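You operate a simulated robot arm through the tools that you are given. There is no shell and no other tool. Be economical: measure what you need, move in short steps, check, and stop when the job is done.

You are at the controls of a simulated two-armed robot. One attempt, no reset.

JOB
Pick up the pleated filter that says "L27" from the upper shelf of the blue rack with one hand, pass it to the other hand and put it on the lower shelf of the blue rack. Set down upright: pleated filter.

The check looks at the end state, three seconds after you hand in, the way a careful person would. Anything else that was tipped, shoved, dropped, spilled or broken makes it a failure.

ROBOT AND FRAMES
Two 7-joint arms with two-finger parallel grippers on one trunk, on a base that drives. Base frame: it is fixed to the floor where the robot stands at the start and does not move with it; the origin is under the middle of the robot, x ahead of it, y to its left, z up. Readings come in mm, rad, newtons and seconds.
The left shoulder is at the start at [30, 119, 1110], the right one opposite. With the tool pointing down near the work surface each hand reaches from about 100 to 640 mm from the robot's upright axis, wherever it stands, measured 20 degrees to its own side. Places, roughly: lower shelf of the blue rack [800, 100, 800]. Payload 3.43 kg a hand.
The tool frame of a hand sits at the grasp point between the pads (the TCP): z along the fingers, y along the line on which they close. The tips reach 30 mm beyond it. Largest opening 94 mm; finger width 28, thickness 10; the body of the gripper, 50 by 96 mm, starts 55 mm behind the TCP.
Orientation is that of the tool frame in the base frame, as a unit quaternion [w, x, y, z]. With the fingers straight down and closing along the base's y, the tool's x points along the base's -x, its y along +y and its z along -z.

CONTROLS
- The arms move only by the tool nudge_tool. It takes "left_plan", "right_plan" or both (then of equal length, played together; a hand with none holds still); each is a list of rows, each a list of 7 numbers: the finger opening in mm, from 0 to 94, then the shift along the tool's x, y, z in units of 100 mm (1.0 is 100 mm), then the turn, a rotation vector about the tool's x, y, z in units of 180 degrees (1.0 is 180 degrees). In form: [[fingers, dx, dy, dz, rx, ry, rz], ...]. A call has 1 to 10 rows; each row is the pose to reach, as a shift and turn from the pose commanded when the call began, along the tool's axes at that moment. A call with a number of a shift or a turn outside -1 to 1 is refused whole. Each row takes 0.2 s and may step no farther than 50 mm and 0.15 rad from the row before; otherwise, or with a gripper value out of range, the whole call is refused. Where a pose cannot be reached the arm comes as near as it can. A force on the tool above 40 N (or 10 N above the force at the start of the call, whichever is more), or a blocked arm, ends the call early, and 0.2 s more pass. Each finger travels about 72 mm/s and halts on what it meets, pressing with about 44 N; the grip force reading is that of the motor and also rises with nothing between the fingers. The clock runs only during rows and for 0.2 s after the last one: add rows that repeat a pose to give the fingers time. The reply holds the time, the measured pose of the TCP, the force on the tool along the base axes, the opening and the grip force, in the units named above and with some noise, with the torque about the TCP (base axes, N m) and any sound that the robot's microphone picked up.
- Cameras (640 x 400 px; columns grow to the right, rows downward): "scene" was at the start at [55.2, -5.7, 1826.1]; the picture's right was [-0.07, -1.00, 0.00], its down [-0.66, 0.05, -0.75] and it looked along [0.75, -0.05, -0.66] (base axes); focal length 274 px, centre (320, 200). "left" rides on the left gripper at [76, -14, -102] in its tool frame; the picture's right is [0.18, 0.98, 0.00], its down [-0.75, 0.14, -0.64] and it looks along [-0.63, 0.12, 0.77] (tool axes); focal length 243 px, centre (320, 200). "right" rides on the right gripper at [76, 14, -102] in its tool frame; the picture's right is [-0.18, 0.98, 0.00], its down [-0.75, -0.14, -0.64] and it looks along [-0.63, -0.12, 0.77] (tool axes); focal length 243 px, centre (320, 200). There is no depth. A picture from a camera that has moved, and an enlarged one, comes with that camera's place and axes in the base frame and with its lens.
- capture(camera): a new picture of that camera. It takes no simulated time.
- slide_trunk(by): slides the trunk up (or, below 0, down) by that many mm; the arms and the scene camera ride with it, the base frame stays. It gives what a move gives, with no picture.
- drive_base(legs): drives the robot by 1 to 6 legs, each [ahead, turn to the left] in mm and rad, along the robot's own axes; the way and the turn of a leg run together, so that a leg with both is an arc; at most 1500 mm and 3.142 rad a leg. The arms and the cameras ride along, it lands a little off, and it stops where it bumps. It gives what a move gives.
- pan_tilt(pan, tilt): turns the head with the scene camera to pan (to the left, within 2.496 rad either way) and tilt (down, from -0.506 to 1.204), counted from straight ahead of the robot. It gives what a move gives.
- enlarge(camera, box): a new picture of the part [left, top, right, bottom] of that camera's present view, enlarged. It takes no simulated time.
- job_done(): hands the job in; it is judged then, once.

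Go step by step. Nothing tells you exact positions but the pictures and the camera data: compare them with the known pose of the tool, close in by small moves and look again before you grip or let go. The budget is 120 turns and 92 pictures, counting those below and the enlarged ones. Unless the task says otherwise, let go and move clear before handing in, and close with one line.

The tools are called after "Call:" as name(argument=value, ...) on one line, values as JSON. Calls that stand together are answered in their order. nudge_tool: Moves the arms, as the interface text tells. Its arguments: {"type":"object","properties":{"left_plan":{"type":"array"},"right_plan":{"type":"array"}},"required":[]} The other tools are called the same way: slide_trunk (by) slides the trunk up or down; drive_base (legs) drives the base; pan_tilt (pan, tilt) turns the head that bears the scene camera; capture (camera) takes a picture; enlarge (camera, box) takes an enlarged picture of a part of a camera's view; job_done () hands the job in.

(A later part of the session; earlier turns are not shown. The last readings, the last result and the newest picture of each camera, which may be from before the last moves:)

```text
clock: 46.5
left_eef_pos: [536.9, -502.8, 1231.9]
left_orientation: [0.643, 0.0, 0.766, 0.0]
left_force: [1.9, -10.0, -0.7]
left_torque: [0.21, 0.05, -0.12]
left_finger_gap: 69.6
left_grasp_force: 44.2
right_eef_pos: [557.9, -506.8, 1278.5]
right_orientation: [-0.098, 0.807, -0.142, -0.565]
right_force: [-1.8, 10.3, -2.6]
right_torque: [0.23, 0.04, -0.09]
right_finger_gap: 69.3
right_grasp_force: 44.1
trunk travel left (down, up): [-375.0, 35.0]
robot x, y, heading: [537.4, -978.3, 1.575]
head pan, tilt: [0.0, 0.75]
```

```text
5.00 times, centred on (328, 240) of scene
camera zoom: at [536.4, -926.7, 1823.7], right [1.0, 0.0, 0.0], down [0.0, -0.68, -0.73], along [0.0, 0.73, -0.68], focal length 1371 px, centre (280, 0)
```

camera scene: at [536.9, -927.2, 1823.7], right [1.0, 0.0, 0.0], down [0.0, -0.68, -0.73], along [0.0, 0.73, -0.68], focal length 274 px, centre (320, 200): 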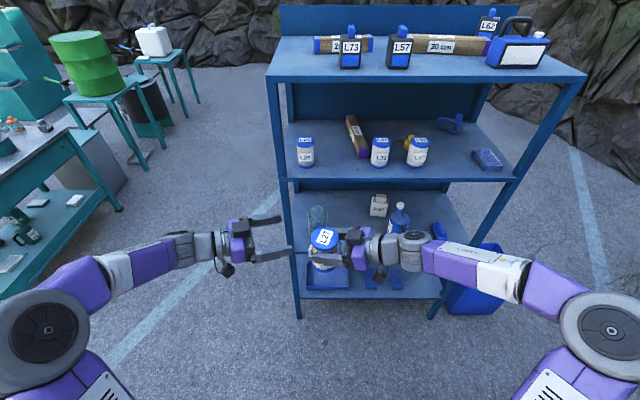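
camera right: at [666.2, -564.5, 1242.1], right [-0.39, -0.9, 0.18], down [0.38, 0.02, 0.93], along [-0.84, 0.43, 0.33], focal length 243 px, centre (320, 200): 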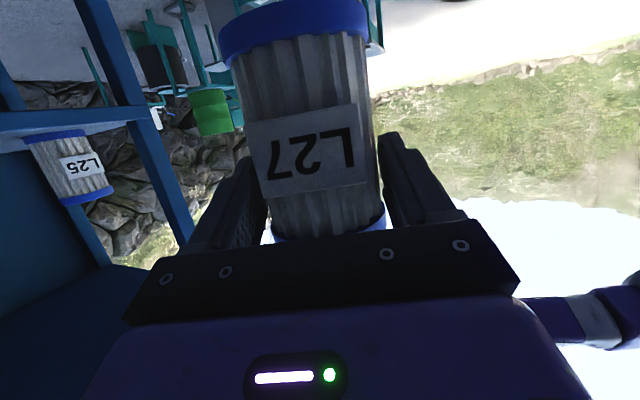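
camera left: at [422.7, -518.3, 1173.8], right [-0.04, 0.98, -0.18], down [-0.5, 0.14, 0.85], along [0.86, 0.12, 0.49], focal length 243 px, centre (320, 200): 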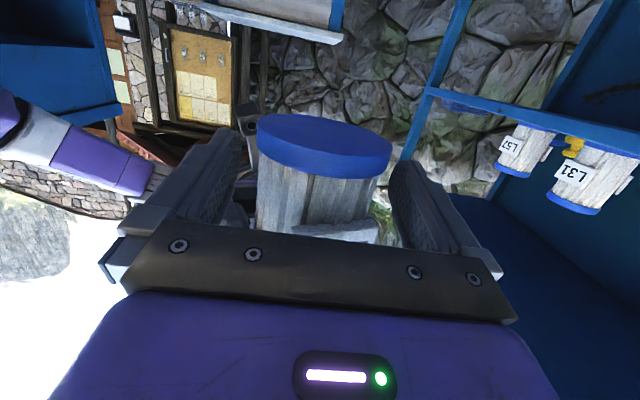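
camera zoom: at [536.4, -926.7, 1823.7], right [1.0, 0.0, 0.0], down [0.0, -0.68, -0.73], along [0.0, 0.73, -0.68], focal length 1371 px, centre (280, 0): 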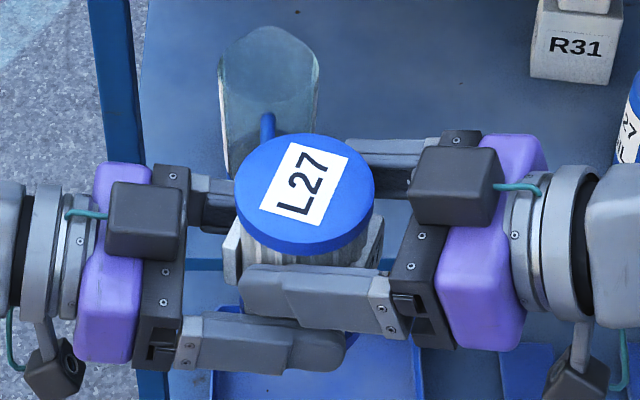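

The left hand holds the filter at 69.6 mm with 44 N. I'll open the right hand and back it off along its own axis.

Call:
nudge_tool(right_plan=[[80, 0, 0, 0, 0, 0, 0], [94, 0, 0, 0, 0, 0, 0], [94, 0, 0, 0, 0, 0, 0], [94, 0, 0, -0.25, 0, 0, 0], [94, 0, 0, -0.5, 0, 0, 0], [94, 0, 0, -0.75, 0, 0, 0], [94, 0, 0, -1.0, 0, 0, 0]])

Call:
capture(camera="scene")

Call:
capture(camera="right")

```text
clock: 48.1
left_eef_pos: [536.9, -503.6, 1231.3]
left_orientation: [0.643, -0.001, 0.766, 0.001]
left_force: [-0.4, -0.1, 0.7]
left_torque: [0.01, 0.04, 0.01]
left_finger_gap: 69.4
left_grasp_force: 43.7
right_eef_pos: [647.4, -538.6, 1312.2]
right_orientation: [-0.097, 0.806, -0.142, -0.566]
right_force: [0.3, 0.9, 0.3]
right_torque: [-0.01, 0.03, -0.01]
right_finger_gap: 94.1
right_grasp_force: 0.0
trunk travel left (down, up): [-375.0, 35.0]
robot x, y, heading: [535.0, -980.1, 1.571]
head pan, tilt: [0.0, 0.75]
```

```text
55 pictures are left
camera scene: at [536.6, -927.3, 1823.7], right [1.0, 0.0, 0.0], down [0.0, -0.68, -0.73], along [0.0, 0.73, -0.68], focal length 274 px, centre (320, 200)
```

scene: 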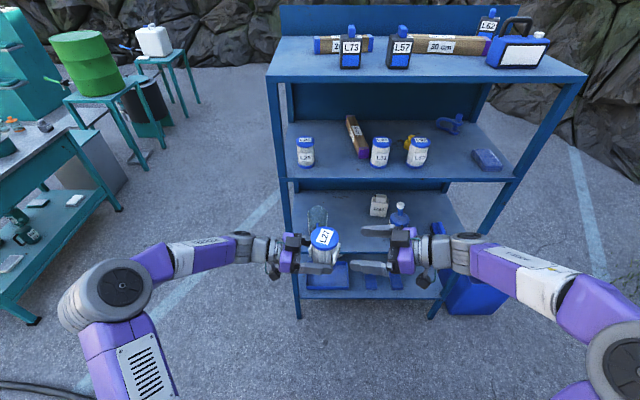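

```text
54 pictures are left
camera right: at [755.8, -596.1, 1276.5], right [-0.39, -0.9, 0.18], down [0.38, 0.02, 0.93], along [-0.84, 0.43, 0.33], focal length 243 px, centre (320, 200)
```

right: 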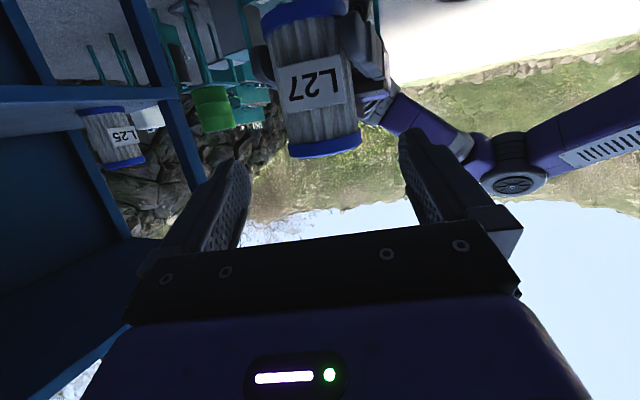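

The transfer worked: the left hand alone holds the filter upright. I'll swing the left hand to point forward and move the right hand back out of the way.

Call:
nudge_tool(left_plan=[[50, 0.02, -0.04, -0.1, -0.0438, 0, -0.0077], [50, 0.03, -0.07, -0.2, -0.0875, 0, -0.0154], [50, 0.05, -0.11, -0.3, -0.1313, 0, -0.0231], [50, 0.07, -0.15, -0.39, -0.1751, 0, -0.0308], [50, 0.09, -0.19, -0.49, -0.2189, 0, -0.0385], [50, 0.1, -0.22, -0.59, -0.2626, 0, -0.0461], [50, 0.12, -0.26, -0.69, -0.3064, 0, -0.0538], [50, 0.14, -0.3, -0.79, -0.3502, 0, -0.0615], [50, 0.16, -0.33, -0.89, -0.3939, 0, -0.0692], [50, 0.17, -0.37, -0.98, -0.4377, 0, -0.0769]], right_plan=[[94, 0.0, 0.0, -0.2, 0, 0, 0], [94, 0.0, 0.0, -0.4, 0, 0, 0], [94, 0.1, 0.1, -0.5, 0, 0, 0], [94, 0.15, 0.2, -0.6, 0, 0, 0], [94, 0.2, 0.25, -0.7, 0, 0, 0], [94, 0.25, 0.3, -0.8, 0, 0, 0], [94, 0.3, 0.4, -0.9, 0, 0, 0], [94, 0.35, 0.5, -1.0, 0, 0, 0], [94, 0.35, 0.6, -1.0, 0, 0, 0], [94, 0.35, 0.7, -1.0, 0, 0, 0]])

Call:
capture(camera="scene")

Call:
capture(camera="left")

```text
clock: 50.3
left_eef_pos: [384.6, -506.7, 1237.9]
left_orientation: [0.496, -0.488, 0.592, 0.407]
left_force: [-0.9, -0.2, -3.0]
left_torque: [-0.04, 0.01, -0.05]
left_finger_gap: 69.2
left_grasp_force: 43.8
left hand out of reach, approached as far as the arm can: row 5, 8, 9, 10
right_eef_pos: [719.1, -642.1, 1313.9]
right_orientation: [-0.098, 0.807, -0.142, -0.565]
right_force: [-0.8, -0.6, 0.2]
right_torque: [-0.01, 0.02, -0.05]
right_finger_gap: 94.0
right_grasp_force: 0.1
trunk travel left (down, up): [-375.0, 35.0]
robot x, y, heading: [534.8, -978.8, 1.574]
head pan, tilt: [0.0, 0.75]
```

```text
53 pictures are left
camera scene: at [534.0, -928.0, 1823.8], right [1.0, 0.0, 0.0], down [0.0, -0.68, -0.73], along [0.0, 0.73, -0.68], focal length 274 px, centre (320, 200)
```

scene: 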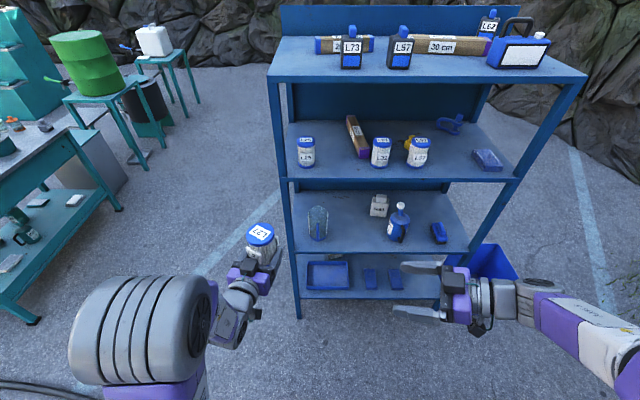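

```text
52 pictures are left
camera left: at [377.7, -623.0, 1181.8], right [-0.97, 0.15, -0.18], down [-0.24, -0.46, 0.85], along [0.05, 0.87, 0.49], focal length 243 px, centre (320, 200)
```

left: 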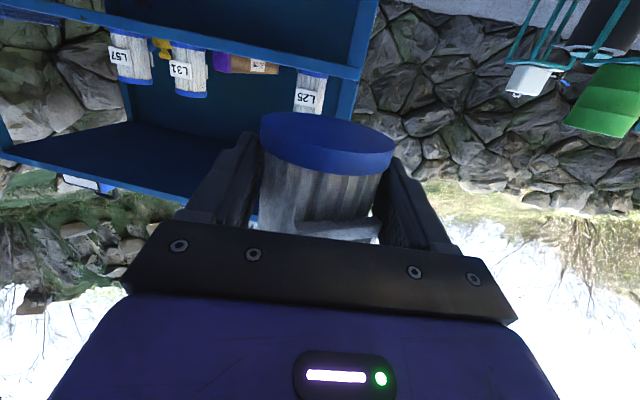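

The left hand points forward with the filter intact. I'll lower the trunk to reach the lower shelf's height while standing clear of the rack.

Call:
slide_trunk(by=-365)

Call:
capture(camera="scene")

Call:
capture(camera="left")

```text
clock: 53.8
left_eef_pos: [385.9, -506.7, 875.0]
left_orientation: [0.495, -0.488, 0.592, 0.408]
left_force: [-0.1, -0.6, -2.6]
left_torque: [0.0, 0.01, -0.01]
left_finger_gap: 68.6
left_grasp_force: 43.9
right_eef_pos: [721.1, -641.3, 947.3]
right_orientation: [-0.097, 0.806, -0.141, -0.567]
right_force: [-0.2, 0.9, 0.5]
right_torque: [0.02, -0.01, 0.03]
right_finger_gap: 93.8
right_grasp_force: 0.0
trunk travel left (down, up): [-10.0, 400.0]
robot x, y, heading: [533.6, -982.0, 1.57]
head pan, tilt: [0.0, 0.75]
```

```text
51 pictures are left
camera scene: at [536.3, -926.8, 1458.8], right [1.0, 0.0, 0.0], down [0.0, -0.68, -0.73], along [0.0, 0.73, -0.68], focal length 274 px, centre (320, 200)
```

scene: 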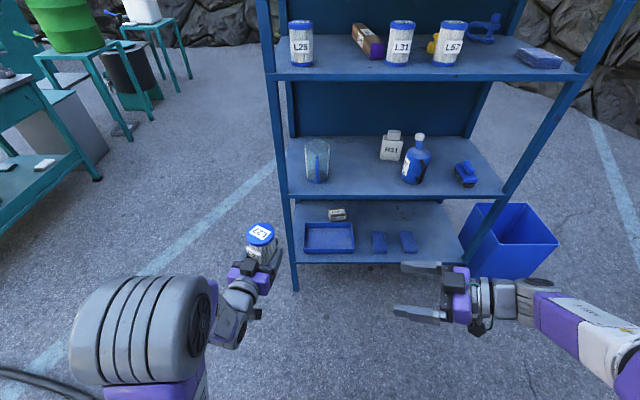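

```text
50 pictures are left
camera left: at [379.4, -622.2, 816.7], right [-0.97, 0.16, -0.18], down [-0.23, -0.46, 0.85], along [0.05, 0.87, 0.49], focal length 243 px, centre (320, 200)
```

left: 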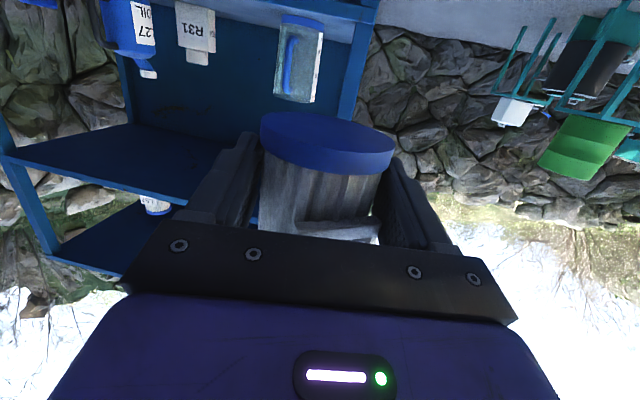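

The lower shelf has a free spot between the jug (x≈525) and the oil can (x≈910). I'll enlarge to measure the shelf edge.

Call:
enlarge(camera="scene", box=[280, 120, 472, 240])

```text
3.33 times, centred on (376, 180) of scene
camera zoom: at [536.3, -926.8, 1458.8], right [1.0, 0.0, 0.0], down [0.0, -0.68, -0.73], along [0.0, 0.73, -0.68], focal length 914 px, centre (133, 267)
```

zoom: 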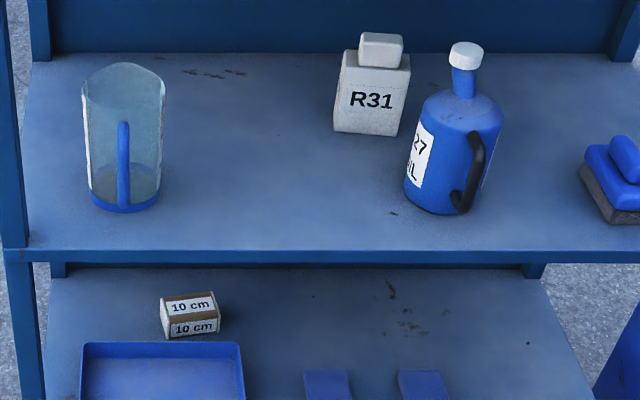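

The shelf top is near z≈759, and I'll aim for about (705,-90). I'll turn slightly right and drive forward with the filter held about 90 mm above the shelf.

Call:
drive_base(legs=[[0, -0.3], [250, 0]])

Call:
capture(camera="scene")

Call:
capture(camera="left")

```text
clock: 56.6
left_eef_pos: [609.7, -244.4, 873.5]
left_orientation: [0.552, -0.393, 0.658, 0.328]
left_force: [-0.2, -1.3, -1.8]
left_torque: [-0.03, 0.02, -0.01]
left_finger_gap: 68.6
left_grasp_force: 44.2
right_eef_pos: [888.2, -474.1, 948.7]
right_orientation: [-0.182, 0.775, -0.263, -0.545]
right_force: [0.4, -0.8, -0.1]
right_torque: [-0.01, 0.0, 0.0]
right_finger_gap: 94.3
right_grasp_force: 0.1
trunk travel left (down, up): [-10.0, 400.0]
robot x, y, heading: [606.6, -743.4, 1.272]
head pan, tilt: [0.0, 0.75]
```

```text
48 pictures are left
camera scene: at [626.6, -689.7, 1458.7], right [0.95, -0.3, 0.0], down [-0.2, -0.65, -0.73], along [0.22, 0.7, -0.68], focal length 274 px, centre (320, 200)
```

scene: 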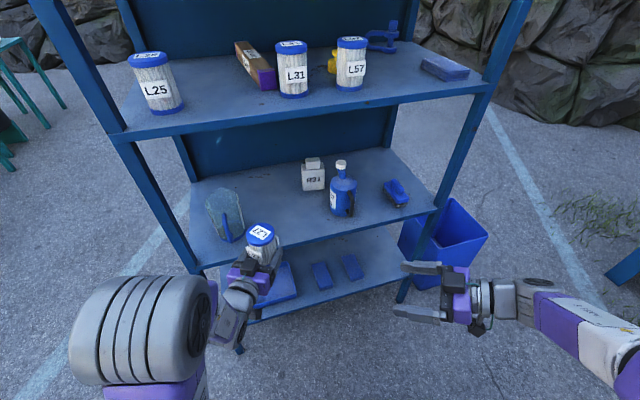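

```text
47 pictures are left
camera left: at [568.1, -352.9, 816.4], right [-0.88, 0.44, -0.18], down [-0.36, -0.37, 0.86], along [0.31, 0.82, 0.49], focal length 243 px, centre (320, 200)
```

left: 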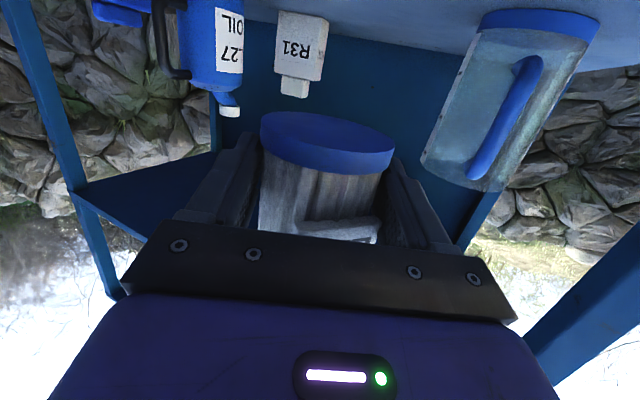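

The filter is above shelf level just outside the edge. I'll shift it right and slightly forward with the arm so it passes well clear of the jug.

Call:
nudge_tool(left_plan=[[50, -0.03, -0.1, 0.14, 0, 0, 0], [50, -0.05, -0.2, 0.29, 0, 0, 0], [50, -0.08, -0.31, 0.43, 0, 0, 0], [50, -0.1, -0.41, 0.58, 0, 0, 0], [50, -0.13, -0.51, 0.72, 0, 0, 0], [50, -0.13, -0.51, 0.72, 0, 0, 0]])

Call:
capture(camera="left")

Call:
capture(camera="scene")

```text
clock: 58.0
left_eef_pos: [701.1, -213.4, 878.0]
left_orientation: [0.547, -0.404, 0.656, 0.327]
left_force: [0.5, -0.3, -4.4]
left_torque: [0.01, -0.03, 0.04]
left_finger_gap: 68.5
left_grasp_force: 44.0
left hand out of reach, approached as far as the arm can: row 3, 4, 5, 6
right_eef_pos: [889.7, -474.2, 946.9]
right_orientation: [-0.182, 0.775, -0.264, -0.545]
right_force: [-0.2, 1.2, 0.2]
right_torque: [-0.01, 0.03, 0.02]
right_finger_gap: 94.0
right_grasp_force: 0.0
trunk travel left (down, up): [-10.0, 400.0]
robot x, y, heading: [607.2, -739.8, 1.268]
head pan, tilt: [0.0, 0.75]
```

```text
46 pictures are left
camera left: at [662.5, -324.3, 822.4], right [-0.89, 0.42, -0.19], down [-0.36, -0.37, 0.86], along [0.29, 0.83, 0.48], focal length 243 px, centre (320, 200)
```

left: 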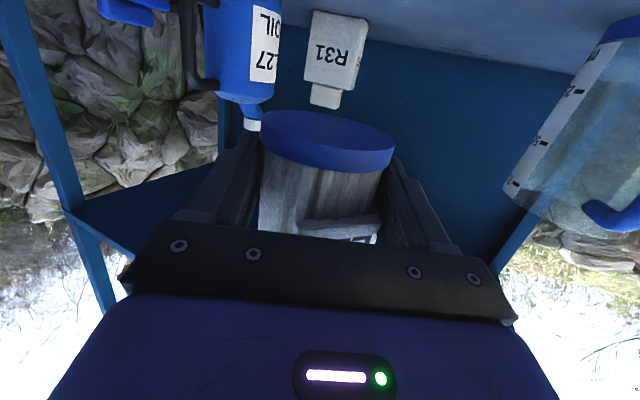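

```text
45 pictures are left
camera scene: at [627.7, -690.3, 1458.4], right [0.95, -0.3, 0.0], down [-0.2, -0.65, -0.73], along [0.22, 0.7, -0.68], focal length 274 px, centre (320, 200)
```

scene: 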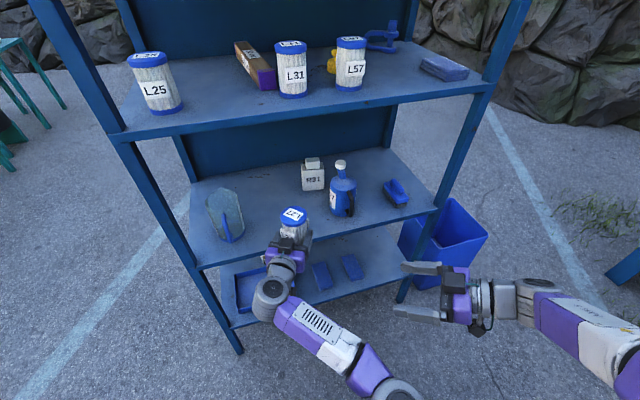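

The filter is in line with the free spot and clear of the jug and can. I'll drive 120 mm further so the filter is over the shelf.

Call:
drive_base(legs=[[120, 0]])

Call:
capture(camera="scene")

Call:
capture(camera="left")

```text
clock: 59.2
left_eef_pos: [736.7, -99.9, 878.7]
left_orientation: [0.547, -0.403, 0.656, 0.328]
left_force: [-0.7, -0.3, -3.9]
left_torque: [-0.01, 0.02, 0.0]
left_finger_gap: 68.4
left_grasp_force: 44.0
right_eef_pos: [923.7, -359.7, 947.5]
right_orientation: [-0.182, 0.775, -0.262, -0.545]
right_force: [0.0, -0.4, 0.9]
right_torque: [-0.01, 0.01, 0.06]
right_finger_gap: 93.7
right_grasp_force: 0.0
trunk travel left (down, up): [-10.0, 400.0]
robot x, y, heading: [647.2, -627.9, 1.268]
head pan, tilt: [0.0, 0.75]
```

```text
44 pictures are left
camera scene: at [662.3, -575.2, 1458.7], right [0.95, -0.3, 0.0], down [-0.2, -0.65, -0.73], along [0.22, 0.7, -0.68], focal length 274 px, centre (320, 200)
```

scene: 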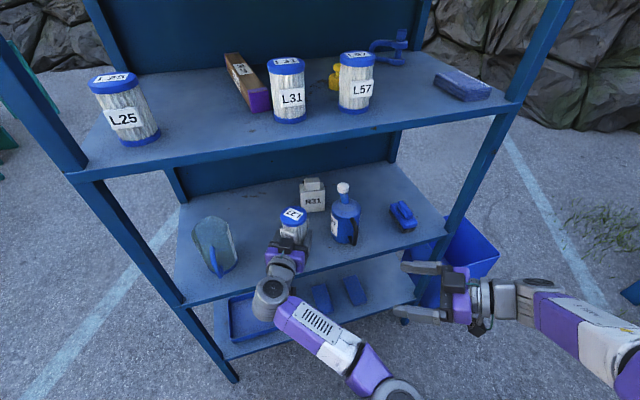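

```text
43 pictures are left
camera left: at [697.0, -209.3, 822.8], right [-0.89, 0.42, -0.19], down [-0.36, -0.37, 0.86], along [0.29, 0.83, 0.48], focal length 243 px, centre (320, 200)
```

left: 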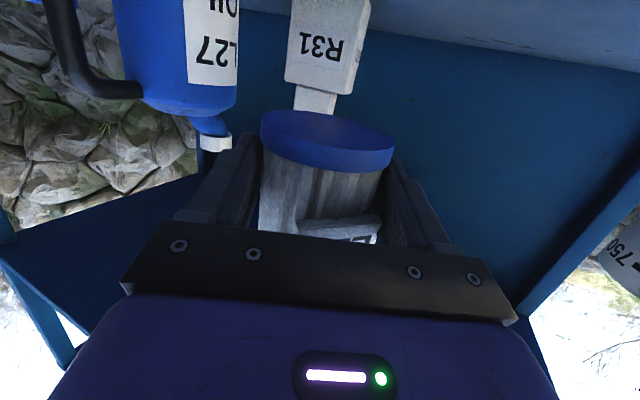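

The filter is over the shelf, well between jug and can. I'll move it about 30 mm deeper for edge margin, then check that it is upright.

Call:
nudge_tool(left_plan=[[50, -0.02, 0.06, 0.1, 0, 0, 0], [50, -0.04, 0.11, 0.2, 0, 0, 0], [50, -0.06, 0.15, 0.28, 0, 0, 0], [50, -0.06, 0.15, 0.28, 0, 0, 0]])

Call:
enlarge(camera="scene", box=[224, 190, 352, 270])

Call:
capture(camera="right")

```text
clock: 60.2
left_eef_pos: [735.8, -68.8, 879.9]
left_orientation: [0.547, -0.403, 0.656, 0.329]
left_force: [0.4, 0.4, -2.5]
left_torque: [-0.03, 0.01, 0.04]
left_finger_gap: 68.8
left_grasp_force: 43.9
right_eef_pos: [923.7, -359.1, 948.1]
right_orientation: [-0.181, 0.776, -0.261, -0.545]
right_force: [0.2, 0.5, -0.1]
right_torque: [-0.02, 0.01, -0.01]
right_finger_gap: 94.2
right_grasp_force: 0.0
trunk travel left (down, up): [-10.0, 400.0]
robot x, y, heading: [644.1, -627.9, 1.27]
head pan, tilt: [0.0, 0.75]
```

```text
5.00 times, centred on (288, 230) of scene
camera zoom: at [662.1, -575.8, 1458.7], right [0.95, -0.3, 0.0], down [-0.2, -0.65, -0.73], along [0.22, 0.7, -0.68], focal length 1371 px, centre (480, 50)
```

zoom: 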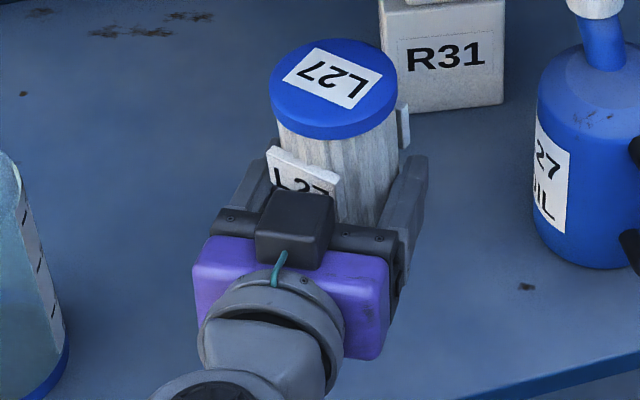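

```text
41 pictures are left
camera right: at [1012.3, -446.8, 912.1], right [-0.64, -0.74, 0.18], down [0.36, -0.1, 0.93], along [-0.67, 0.66, 0.33], focal length 243 px, centre (320, 200)
```

right: 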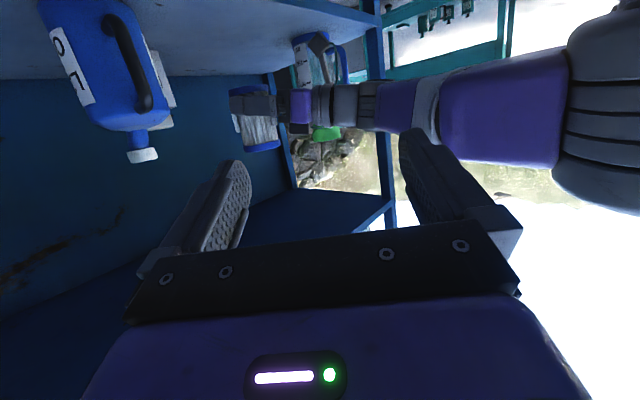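

The filter looks upright. I'll lower it 65 mm with the arm and look again.

Call:
nudge_tool(left_plan=[[50, 0.16, 0, 0.03, 0, 0, 0], [50, 0.32, 0, 0.06, 0, 0, 0], [50, 0.48, 0, 0.09, 0, 0, 0], [50, 0.64, 0, 0.12, 0, 0, 0], [50, 0.64, 0, 0.12, 0, 0, 0]])

Call:
capture(camera="left")

Call:
capture(camera="scene")

```text
clock: 61.5
left_eef_pos: [749.6, -68.2, 865.3]
left_orientation: [0.537, -0.409, 0.661, 0.327]
left_force: [0.5, -0.3, -1.6]
left_torque: [-0.06, 0.05, 0.01]
left_finger_gap: 68.6
left_grasp_force: 44.2
left hand out of reach, approached as far as the arm can: row 1, 2, 3, 4, 5
right_eef_pos: [924.3, -358.9, 945.9]
right_orientation: [-0.182, 0.775, -0.263, -0.544]
right_force: [0.5, 0.2, 0.3]
right_torque: [0.01, 0.01, 0.03]
right_finger_gap: 93.9
right_grasp_force: 0.1
trunk travel left (down, up): [-10.0, 400.0]
robot x, y, heading: [644.9, -627.7, 1.265]
head pan, tilt: [0.0, 0.75]
```

```text
40 pictures are left
camera left: at [710.0, -179.8, 812.0], right [-0.89, 0.41, -0.19], down [-0.34, -0.35, 0.87], along [0.29, 0.84, 0.46], focal length 243 px, centre (320, 200)
```

left: 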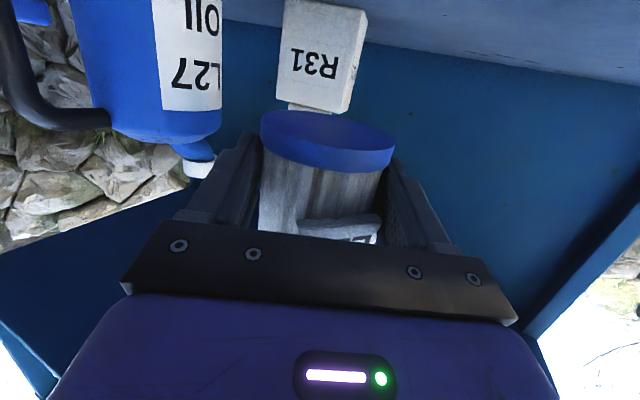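

```text
39 pictures are left
camera scene: at [663.5, -575.2, 1458.4], right [0.95, -0.3, 0.0], down [-0.2, -0.65, -0.73], along [0.22, 0.7, -0.68], focal length 274 px, centre (320, 200)
```

scene: 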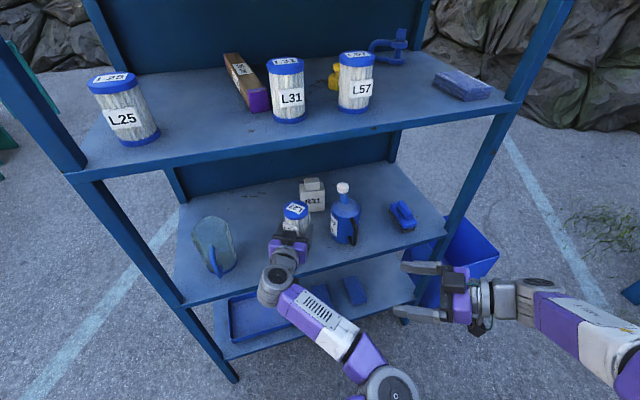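

The arm hits a joint limit going down in this posture. The filter's yaw is free, so I'll rotate the hand about 28° to the left, slightly raised, to find a better posture.

Call:
nudge_tool(left_plan=[[50, -0.1, 0, 0, -0.038, 0, -0.008], [50, -0.1, 0, 0, -0.076, 0, -0.016], [50, -0.1, 0, 0, -0.114, 0, -0.024], [50, -0.1, 0, 0, -0.152, 0, -0.032], [50, -0.1, 0, 0, -0.152, 0, -0.032]])

Call:
capture(camera="scene")

```text
clock: 62.9
left_eef_pos: [693.1, -43.7, 852.2]
left_orientation: [-0.41, 0.585, -0.521, -0.467]
left_force: [-0.4, -0.1, -2.7]
left_torque: [-0.01, 0.05, 0.0]
left_finger_gap: 68.3
left_grasp_force: 44.2
right_eef_pos: [924.3, -360.4, 946.7]
right_orientation: [-0.181, 0.776, -0.261, -0.545]
right_force: [0.0, 0.1, 0.0]
right_torque: [-0.01, -0.03, 0.01]
right_finger_gap: 94.0
right_grasp_force: 0.1
trunk travel left (down, up): [-10.0, 400.0]
robot x, y, heading: [646.8, -626.2, 1.266]
head pan, tilt: [0.0, 0.75]
stopped in row 5 (left hand): the arm was blocked; the commanded pose is now the measured one
```

```text
38 pictures are left
camera scene: at [662.0, -575.8, 1458.7], right [0.95, -0.3, 0.0], down [-0.2, -0.65, -0.73], along [0.22, 0.7, -0.68], focal length 274 px, centre (320, 200)
```

scene: 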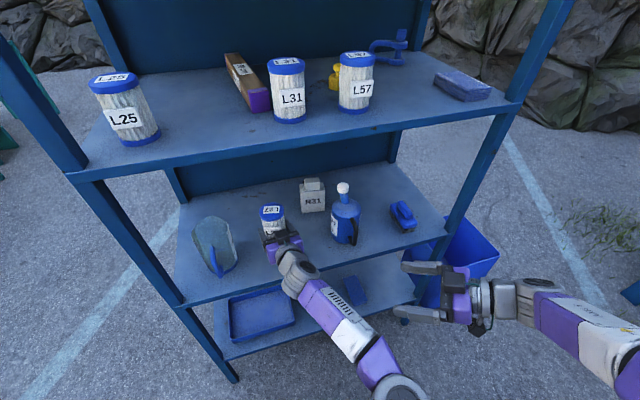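

The yaw went through but the arm was "blocked" at the end, at (693,-44,852). I'll tilt the head down to see the arm's posture near the body.

Call:
pan_tilt(pan=0.0, tilt=1.15)

Call:
capture(camera="scene")

```text
clock: 63.7
left_eef_pos: [691.8, -44.6, 852.7]
left_orientation: [-0.41, 0.585, -0.52, -0.468]
left_force: [-0.5, -0.3, -3.3]
left_torque: [-0.03, 0.02, 0.03]
left_finger_gap: 68.4
left_grasp_force: 44.0
right_eef_pos: [923.6, -359.9, 948.8]
right_orientation: [-0.183, 0.775, -0.263, -0.545]
right_force: [0.5, -0.5, 0.3]
right_torque: [0.03, 0.01, -0.01]
right_finger_gap: 93.9
right_grasp_force: 0.1
trunk travel left (down, up): [-10.0, 400.0]
robot x, y, heading: [645.7, -627.9, 1.267]
head pan, tilt: [0.0, 1.15]
```

```text
37 pictures are left
camera scene: at [655.1, -598.0, 1429.9], right [0.95, -0.3, 0.0], down [-0.27, -0.87, -0.41], along [0.12, 0.39, -0.91], focal length 274 px, centre (320, 200)
```

scene: 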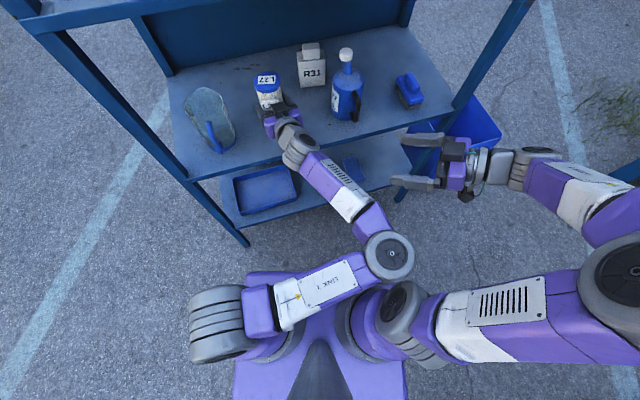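

The left elbow is bent inward close to the right shoulder, which likely blocked it, but the hand is now 130 mm left of centre. I'll try lowering from here in a small step.

Call:
nudge_tool(left_plan=[[50, 0.1, 0, 0.02, 0, -0.005, 0], [50, 0.2, 0, 0.045, 0, -0.01, 0], [50, 0.3, 0, 0.07, 0, -0.015, 0], [50, 0.3, 0, 0.07, 0, -0.015, 0]])

Call:
capture(camera="scene")

```text
clock: 64.7
left_eef_pos: [687.2, -42.5, 820.0]
left_orientation: [-0.42, 0.581, -0.506, -0.481]
left_force: [1.2, 0.1, -3.6]
left_torque: [-0.08, -0.02, 0.0]
left_finger_gap: 68.3
left_grasp_force: 44.4
right_eef_pos: [922.7, -359.3, 948.0]
right_orientation: [-0.182, 0.776, -0.262, -0.545]
right_force: [0.3, -0.1, -0.5]
right_torque: [-0.02, 0.0, -0.01]
right_finger_gap: 94.1
right_grasp_force: 0.1
trunk travel left (down, up): [-10.0, 400.0]
robot x, y, heading: [649.3, -625.4, 1.266]
head pan, tilt: [0.0, 1.15]
```

```text
36 pictures are left
camera scene: at [655.1, -598.1, 1429.9], right [0.95, -0.3, 0.0], down [-0.27, -0.87, -0.41], along [0.12, 0.39, -0.91], focal length 274 px, centre (320, 200)
```

scene: 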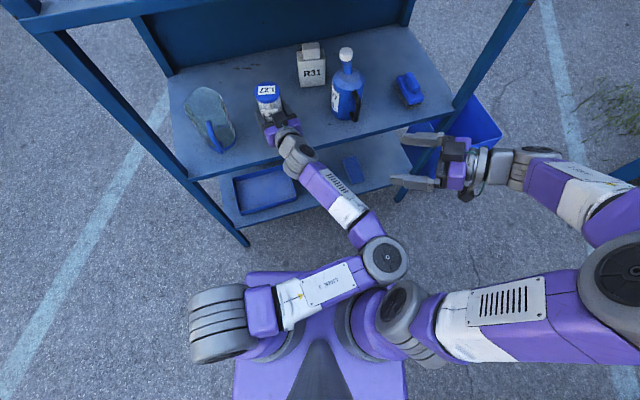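

Lowering works from here. Since the hanging wrist camera would sit near the shelf edge, I'll pull back about 37 mm (TCP y≈-80) before the final descent.

Call:
nudge_tool(left_plan=[[50, 0.0, 0.02, -0.12, 0, 0, 0], [50, 0.01, 0.03, -0.24, 0, 0, 0], [50, 0.02, 0.05, -0.37, 0, 0, 0], [50, 0.02, 0.05, -0.37, 0, 0, 0]])

Call:
capture(camera="left")

Call:
enlarge(camera="scene", box=[180, 50, 372, 170])

```text
clock: 65.6
left_eef_pos: [627.1, -60.4, 803.5]
left_orientation: [-0.372, 0.615, -0.484, -0.5]
left_force: [-0.1, 0.1, -2.6]
left_torque: [-0.04, -0.01, 0.0]
left_finger_gap: 68.4
left_grasp_force: 43.7
right_eef_pos: [924.1, -360.3, 947.8]
right_orientation: [-0.183, 0.775, -0.263, -0.544]
right_force: [-0.4, -0.3, -0.8]
right_torque: [0.03, -0.01, -0.03]
right_finger_gap: 93.8
right_grasp_force: 0.1
trunk travel left (down, up): [-10.0, 400.0]
robot x, y, heading: [645.3, -624.8, 1.268]
head pan, tilt: [0.0, 1.15]
stopped in row 4 (left hand): the arm was blocked; the commanded pose is now the measured one
```

```text
35 pictures are left
camera left: at [669.0, -171.1, 750.9], right [-0.94, -0.29, -0.15], down [0.0, -0.47, 0.88], along [-0.33, 0.83, 0.45], focal length 243 px, centre (320, 200)
```

left: 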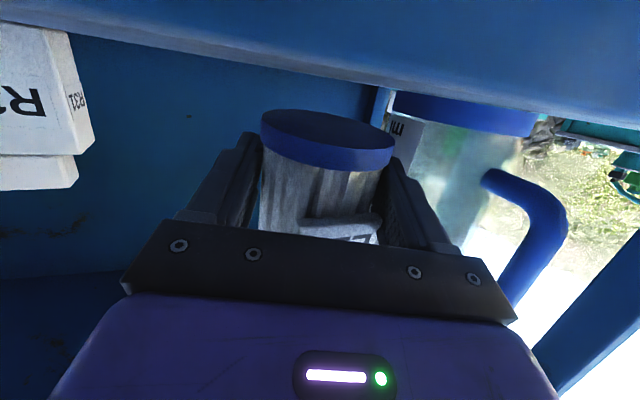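

```text
3.33 times, centred on (276, 110) of scene
camera zoom: at [655.1, -598.0, 1429.9], right [0.95, -0.3, 0.0], down [-0.27, -0.87, -0.41], along [0.12, 0.39, -0.91], focal length 914 px, centre (467, 500)
```

zoom: 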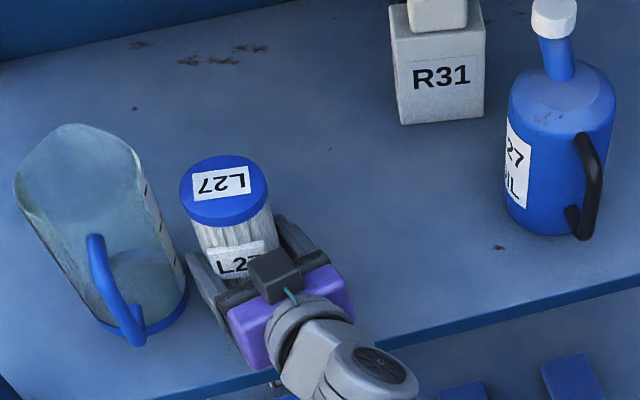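

The blocked arm drifted to (627,-60,803), uncomfortably near the jug though nothing was touched. I'll back out: straight up first in small steps, moving slightly away from the jug.

Call:
nudge_tool(left_plan=[[50, -0.15, 0, -0.04, 0, 0, 0], [50, -0.3, -0.05, -0.08, 0, 0, 0], [50, -0.45, -0.1, -0.11, 0, 0, 0], [50, -0.6, -0.15, -0.15, 0, 0, 0]])

Call:
capture(camera="scene")

```text
clock: 66.6
left_eef_pos: [642.0, -57.9, 865.7]
left_orientation: [-0.372, 0.614, -0.483, -0.501]
left_force: [-0.3, -0.8, -2.1]
left_torque: [-0.03, -0.03, -0.05]
left_finger_gap: 68.2
left_grasp_force: 43.9
right_eef_pos: [923.3, -360.6, 947.8]
right_orientation: [-0.182, 0.775, -0.263, -0.545]
right_force: [0.6, -0.1, -0.4]
right_torque: [-0.01, -0.03, -0.01]
right_finger_gap: 94.3
right_grasp_force: 0.0
trunk travel left (down, up): [-10.0, 400.0]
robot x, y, heading: [644.7, -627.0, 1.27]
head pan, tilt: [0.0, 1.15]
```

```text
33 pictures are left
camera scene: at [655.0, -598.1, 1429.9], right [0.95, -0.3, 0.0], down [-0.27, -0.87, -0.41], along [0.12, 0.39, -0.91], focal length 274 px, centre (320, 200)
```

scene: 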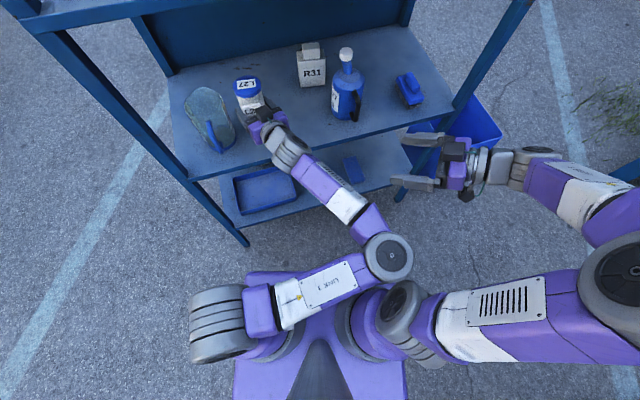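

Good clean motion, and the jug is untouched. I'll shift 45 mm right, away from the jug, before driving the base back so that the arm works more extended.

Call:
nudge_tool(left_plan=[[50, -0.05, -0.15, -0.04, 0, 0, 0], [50, -0.1, -0.3, -0.08, 0, 0, 0], [50, -0.1, -0.44, -0.12, 0, 0, 0]])

```text
clock: 67.4
left_eef_pos: [666.0, -48.1, 867.9]
left_orientation: [-0.354, 0.622, -0.477, -0.51]
left_force: [0.7, 0.5, -2.4]
left_torque: [0.0, 0.0, 0.02]
left_finger_gap: 68.3
left_grasp_force: 44.1
right_eef_pos: [923.1, -361.6, 949.1]
right_orientation: [-0.182, 0.775, -0.262, -0.545]
right_force: [0.5, 0.0, -0.3]
right_torque: [-0.01, 0.02, 0.02]
right_finger_gap: 94.0
right_grasp_force: 0.1
trunk travel left (down, up): [-10.0, 400.0]
robot x, y, heading: [645.6, -624.4, 1.266]
head pan, tilt: [0.0, 1.15]
```

The hand is clear of the jug. I'll drive the base back 110 mm.

Call:
drive_base(legs=[[-110, 0]])

```text
clock: 68.6
left_eef_pos: [635.8, -149.2, 867.4]
left_orientation: [-0.355, 0.622, -0.476, -0.51]
left_force: [0.3, -0.7, -3.5]
left_torque: [-0.02, -0.02, -0.02]
left_finger_gap: 68.4
left_grasp_force: 44.0
right_eef_pos: [892.7, -462.2, 948.0]
right_orientation: [-0.183, 0.775, -0.263, -0.544]
right_force: [0.1, 0.0, 0.3]
right_torque: [-0.02, 0.0, -0.01]
right_finger_gap: 94.0
right_grasp_force: 0.1
trunk travel left (down, up): [-10.0, 400.0]
robot x, y, heading: [613.3, -729.4, 1.268]
head pan, tilt: [0.0, 1.15]
```

I'll straighten the hand (yaw 15° right, levelling small pitch and roll errors) and move it toward (690,-115), still high.

Call:
nudge_tool(left_plan=[[50, -0.01, -0.12, 0.03, 0.0162, -0.0041, 0.0009], [50, -0.03, -0.25, 0.06, 0.0324, -0.0082, 0.0018], [50, -0.04, -0.37, 0.09, 0.0486, -0.0124, 0.0026], [50, -0.05, -0.5, 0.12, 0.0648, -0.0165, 0.0035], [50, -0.06, -0.61, 0.155, 0.081, -0.0206, 0.0044], [50, -0.06, -0.61, 0.155, 0.081, -0.0206, 0.0044]])

Call:
capture(camera="scene")

```text
clock: 70.0
left_eef_pos: [690.3, -114.9, 867.9]
left_orientation: [-0.442, 0.552, -0.531, -0.466]
left_force: [-0.6, -0.2, -3.0]
left_torque: [-0.02, -0.01, 0.01]
left_finger_gap: 68.1
left_grasp_force: 44.5
right_eef_pos: [893.2, -462.4, 948.5]
right_orientation: [-0.184, 0.775, -0.264, -0.544]
right_force: [0.6, -0.3, -0.4]
right_torque: [0.04, 0.01, -0.02]
right_finger_gap: 94.0
right_grasp_force: 0.1
trunk travel left (down, up): [-10.0, 400.0]
robot x, y, heading: [613.0, -727.0, 1.265]
head pan, tilt: [0.0, 1.15]
```

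```text
32 pictures are left
camera scene: at [623.6, -699.2, 1429.9], right [0.95, -0.3, 0.0], down [-0.27, -0.87, -0.41], along [0.12, 0.39, -0.91], focal length 274 px, centre (320, 200)
```

scene: 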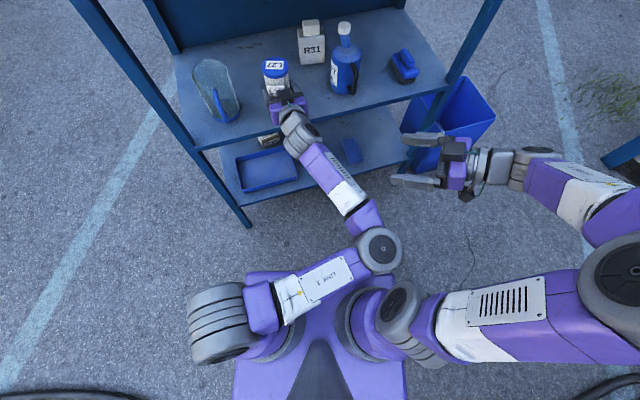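

Clean move, tool level at 10° pitch. I'll advance 35 mm and lower to z≈812.

Call:
nudge_tool(left_plan=[[50, -0.03, -0.03, 0.17, 0, 0, 0], [50, -0.06, -0.065, 0.34, 0, 0, 0], [50, 0.08, -0.065, 0.37, 0, 0, 0], [50, 0.22, -0.065, 0.39, 0, 0, 0], [50, 0.36, -0.065, 0.42, 0, 0, 0], [50, 0.49, -0.065, 0.44, 0, 0, 0], [50, 0.49, -0.065, 0.44, 0, 0, 0]])

Call:
capture(camera="left")

Call:
enlarge(camera="scene", box=[190, 30, 350, 130])

Call:
enlarge(camera="right", box=[160, 0, 400, 150])

```text
clock: 71.6
left_eef_pos: [694.7, -80.0, 810.7]
left_orientation: [-0.443, 0.552, -0.53, -0.467]
left_force: [-0.8, 0.6, -3.5]
left_torque: [-0.05, -0.04, 0.0]
left_finger_gap: 67.9
left_grasp_force: 43.7
right_eef_pos: [894.2, -461.4, 948.0]
right_orientation: [-0.183, 0.775, -0.263, -0.544]
right_force: [0.3, 0.5, 0.1]
right_torque: [0.04, 0.02, -0.01]
right_finger_gap: 94.3
right_grasp_force: 0.0
trunk travel left (down, up): [-10.0, 400.0]
robot x, y, heading: [613.0, -727.1, 1.272]
head pan, tilt: [0.0, 1.15]
```

```text
31 pictures are left
camera left: at [713.6, -194.6, 753.2], right [-0.98, -0.08, -0.17], down [-0.11, -0.51, 0.85], along [-0.16, 0.86, 0.49], focal length 243 px, centre (320, 200)
```

left: 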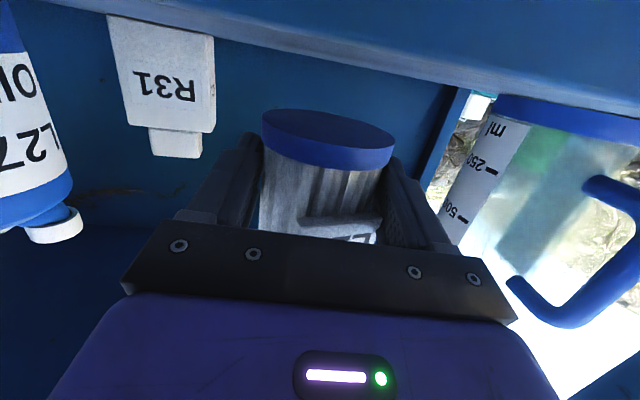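

```text
4.00 times, centred on (270, 80) of scene
camera zoom: at [623.6, -699.2, 1429.9], right [0.95, -0.3, 0.0], down [-0.27, -0.87, -0.41], along [0.12, 0.39, -0.91], focal length 1097 px, centre (520, 680)
```

zoom: 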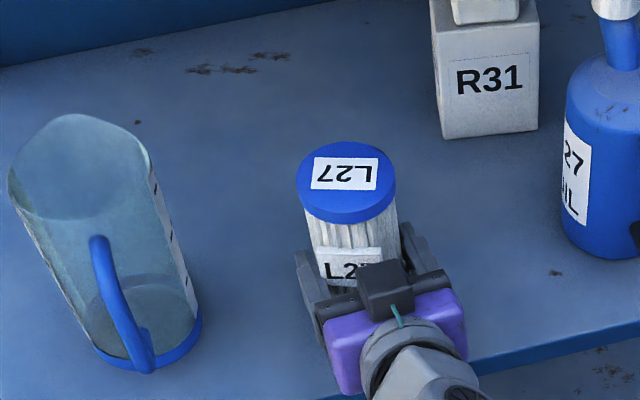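

```text
2.67 times, centred on (280, 75) of right
camera zoom: at [981.3, -548.6, 912.2], right [-0.65, -0.74, 0.18], down [0.36, -0.1, 0.93], along [-0.67, 0.66, 0.33], focal length 647 px, centre (427, 533)
```

zoom: 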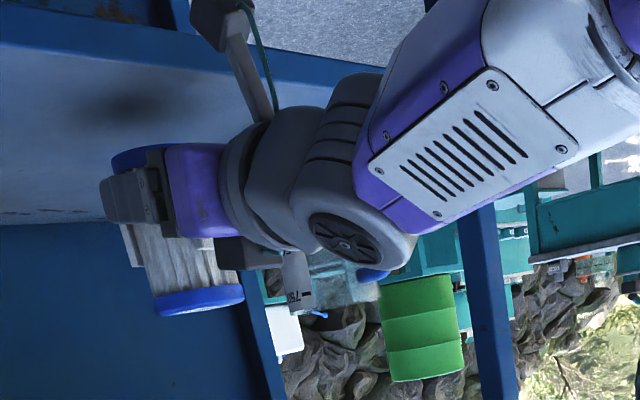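

The filter is upright about 30 mm above the shelf, and the wrist camera hangs clear in front of the edge. I'll lower another 24 mm slowly.

Call:
nudge_tool(left_plan=[[50, 0.08, 0, 0.014, 0, 0, 0], [50, 0.16, 0, 0.028, 0, 0, 0], [50, 0.2, 0, 0.035, 0, 0, 0], [50, 0.24, 0, 0.042, 0, 0, 0], [50, 0.24, 0, 0.042, 0, 0, 0]])

Call:
enlarge(camera="right", box=[160, 0, 320, 100])

Call:
enlarge(camera="left", box=[224, 40, 416, 160])

```text
clock: 72.8
left_eef_pos: [691.8, -79.5, 785.8]
left_orientation: [-0.441, 0.553, -0.53, -0.468]
left_force: [0.9, -0.5, -3.0]
left_torque: [-0.04, 0.0, 0.0]
left_finger_gap: 68.0
left_grasp_force: 43.6
right_eef_pos: [892.6, -460.4, 948.2]
right_orientation: [-0.183, 0.775, -0.264, -0.544]
right_force: [1.1, -0.2, 0.1]
right_torque: [0.03, 0.0, 0.0]
right_finger_gap: 94.3
right_grasp_force: 0.1
trunk travel left (down, up): [-10.0, 400.0]
robot x, y, heading: [613.8, -726.5, 1.271]
head pan, tilt: [0.0, 1.15]
```

```text
4.00 times, centred on (240, 50) of right
camera zoom: at [981.3, -548.6, 912.2], right [-0.65, -0.74, 0.18], down [0.36, -0.1, 0.93], along [-0.67, 0.66, 0.33], focal length 970 px, centre (640, 800)
```

zoom: 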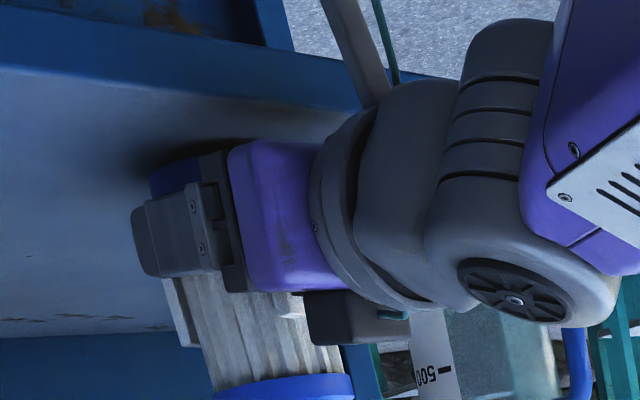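

```text
3.33 times, centred on (320, 100) of left
camera zoom: at [713.0, -193.8, 728.1], right [-0.98, -0.08, -0.17], down [-0.11, -0.51, 0.85], along [-0.16, 0.86, 0.49], focal length 809 px, centre (320, 533)
```

zoom: 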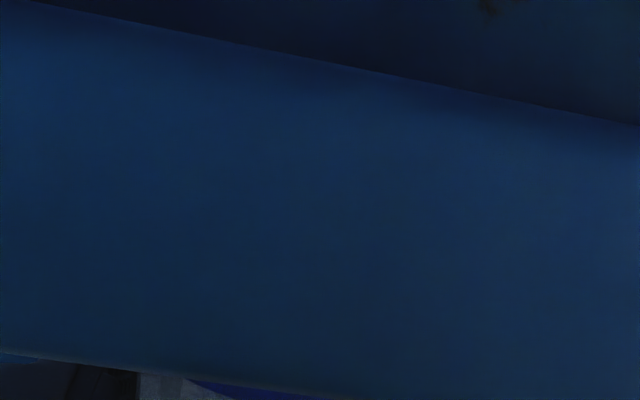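

Nearly touching: the shadow is closing in beneath the base. I'll creep down 8 mm and watch the force.

Call:
nudge_tool(left_plan=[[50, 0.02, 0, 0.003, 0, 0, 0], [50, 0.04, 0, 0.006, 0, 0, 0], [50, 0.06, 0, 0.009, 0, 0, 0], [50, 0.08, 0, 0.013, 0, 0, 0], [50, 0.08, 0, 0.013, 0, 0, 0]])

Call:
enlarge(camera="right", box=[160, 0, 320, 100])

```text
clock: 74.0
left_eef_pos: [694.4, -80.4, 779.8]
left_orientation: [-0.44, 0.555, -0.53, -0.467]
left_force: [-0.5, -1.1, 3.7]
left_torque: [0.16, -0.23, -0.02]
left_finger_gap: 68.0
left_grasp_force: 44.1
right_eef_pos: [893.4, -462.0, 948.4]
right_orientation: [-0.183, 0.775, -0.263, -0.544]
right_force: [-0.2, -0.3, -0.2]
right_torque: [-0.01, 0.02, 0.03]
right_finger_gap: 94.1
right_grasp_force: 0.0
trunk travel left (down, up): [-10.0, 400.0]
robot x, y, heading: [612.3, -729.2, 1.268]
head pan, tilt: [0.0, 1.15]
```

```text
4.00 times, centred on (240, 50) of right
camera zoom: at [981.2, -549.1, 912.4], right [-0.65, -0.74, 0.18], down [0.36, -0.1, 0.93], along [-0.67, 0.66, 0.33], focal length 970 px, centre (640, 800)
```

zoom: 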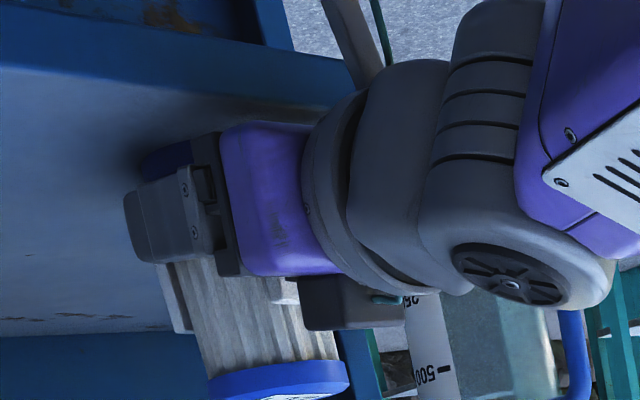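

Contact: the force flipped to +3.7 N, with the torque suggesting the base's right-hand edge touches first. I'll check the filter's tilt before releasing.

Call:
enlarge(camera="scene", box=[206, 40, 334, 120])

```text
5.00 times, centred on (270, 80) of scene
camera zoom: at [623.5, -700.0, 1429.9], right [0.95, -0.3, 0.0], down [-0.27, -0.87, -0.41], along [0.12, 0.39, -0.91], focal length 1371 px, centre (570, 800)
```

zoom: 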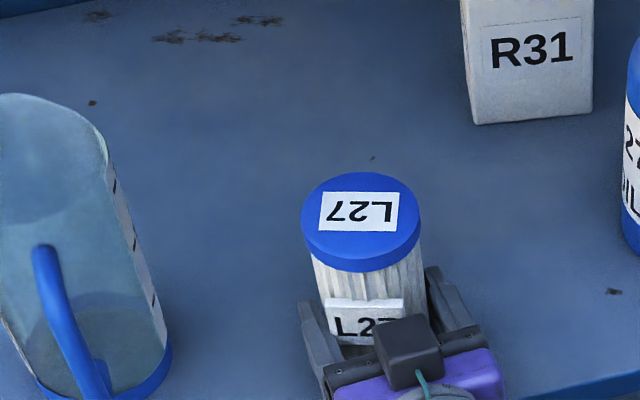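

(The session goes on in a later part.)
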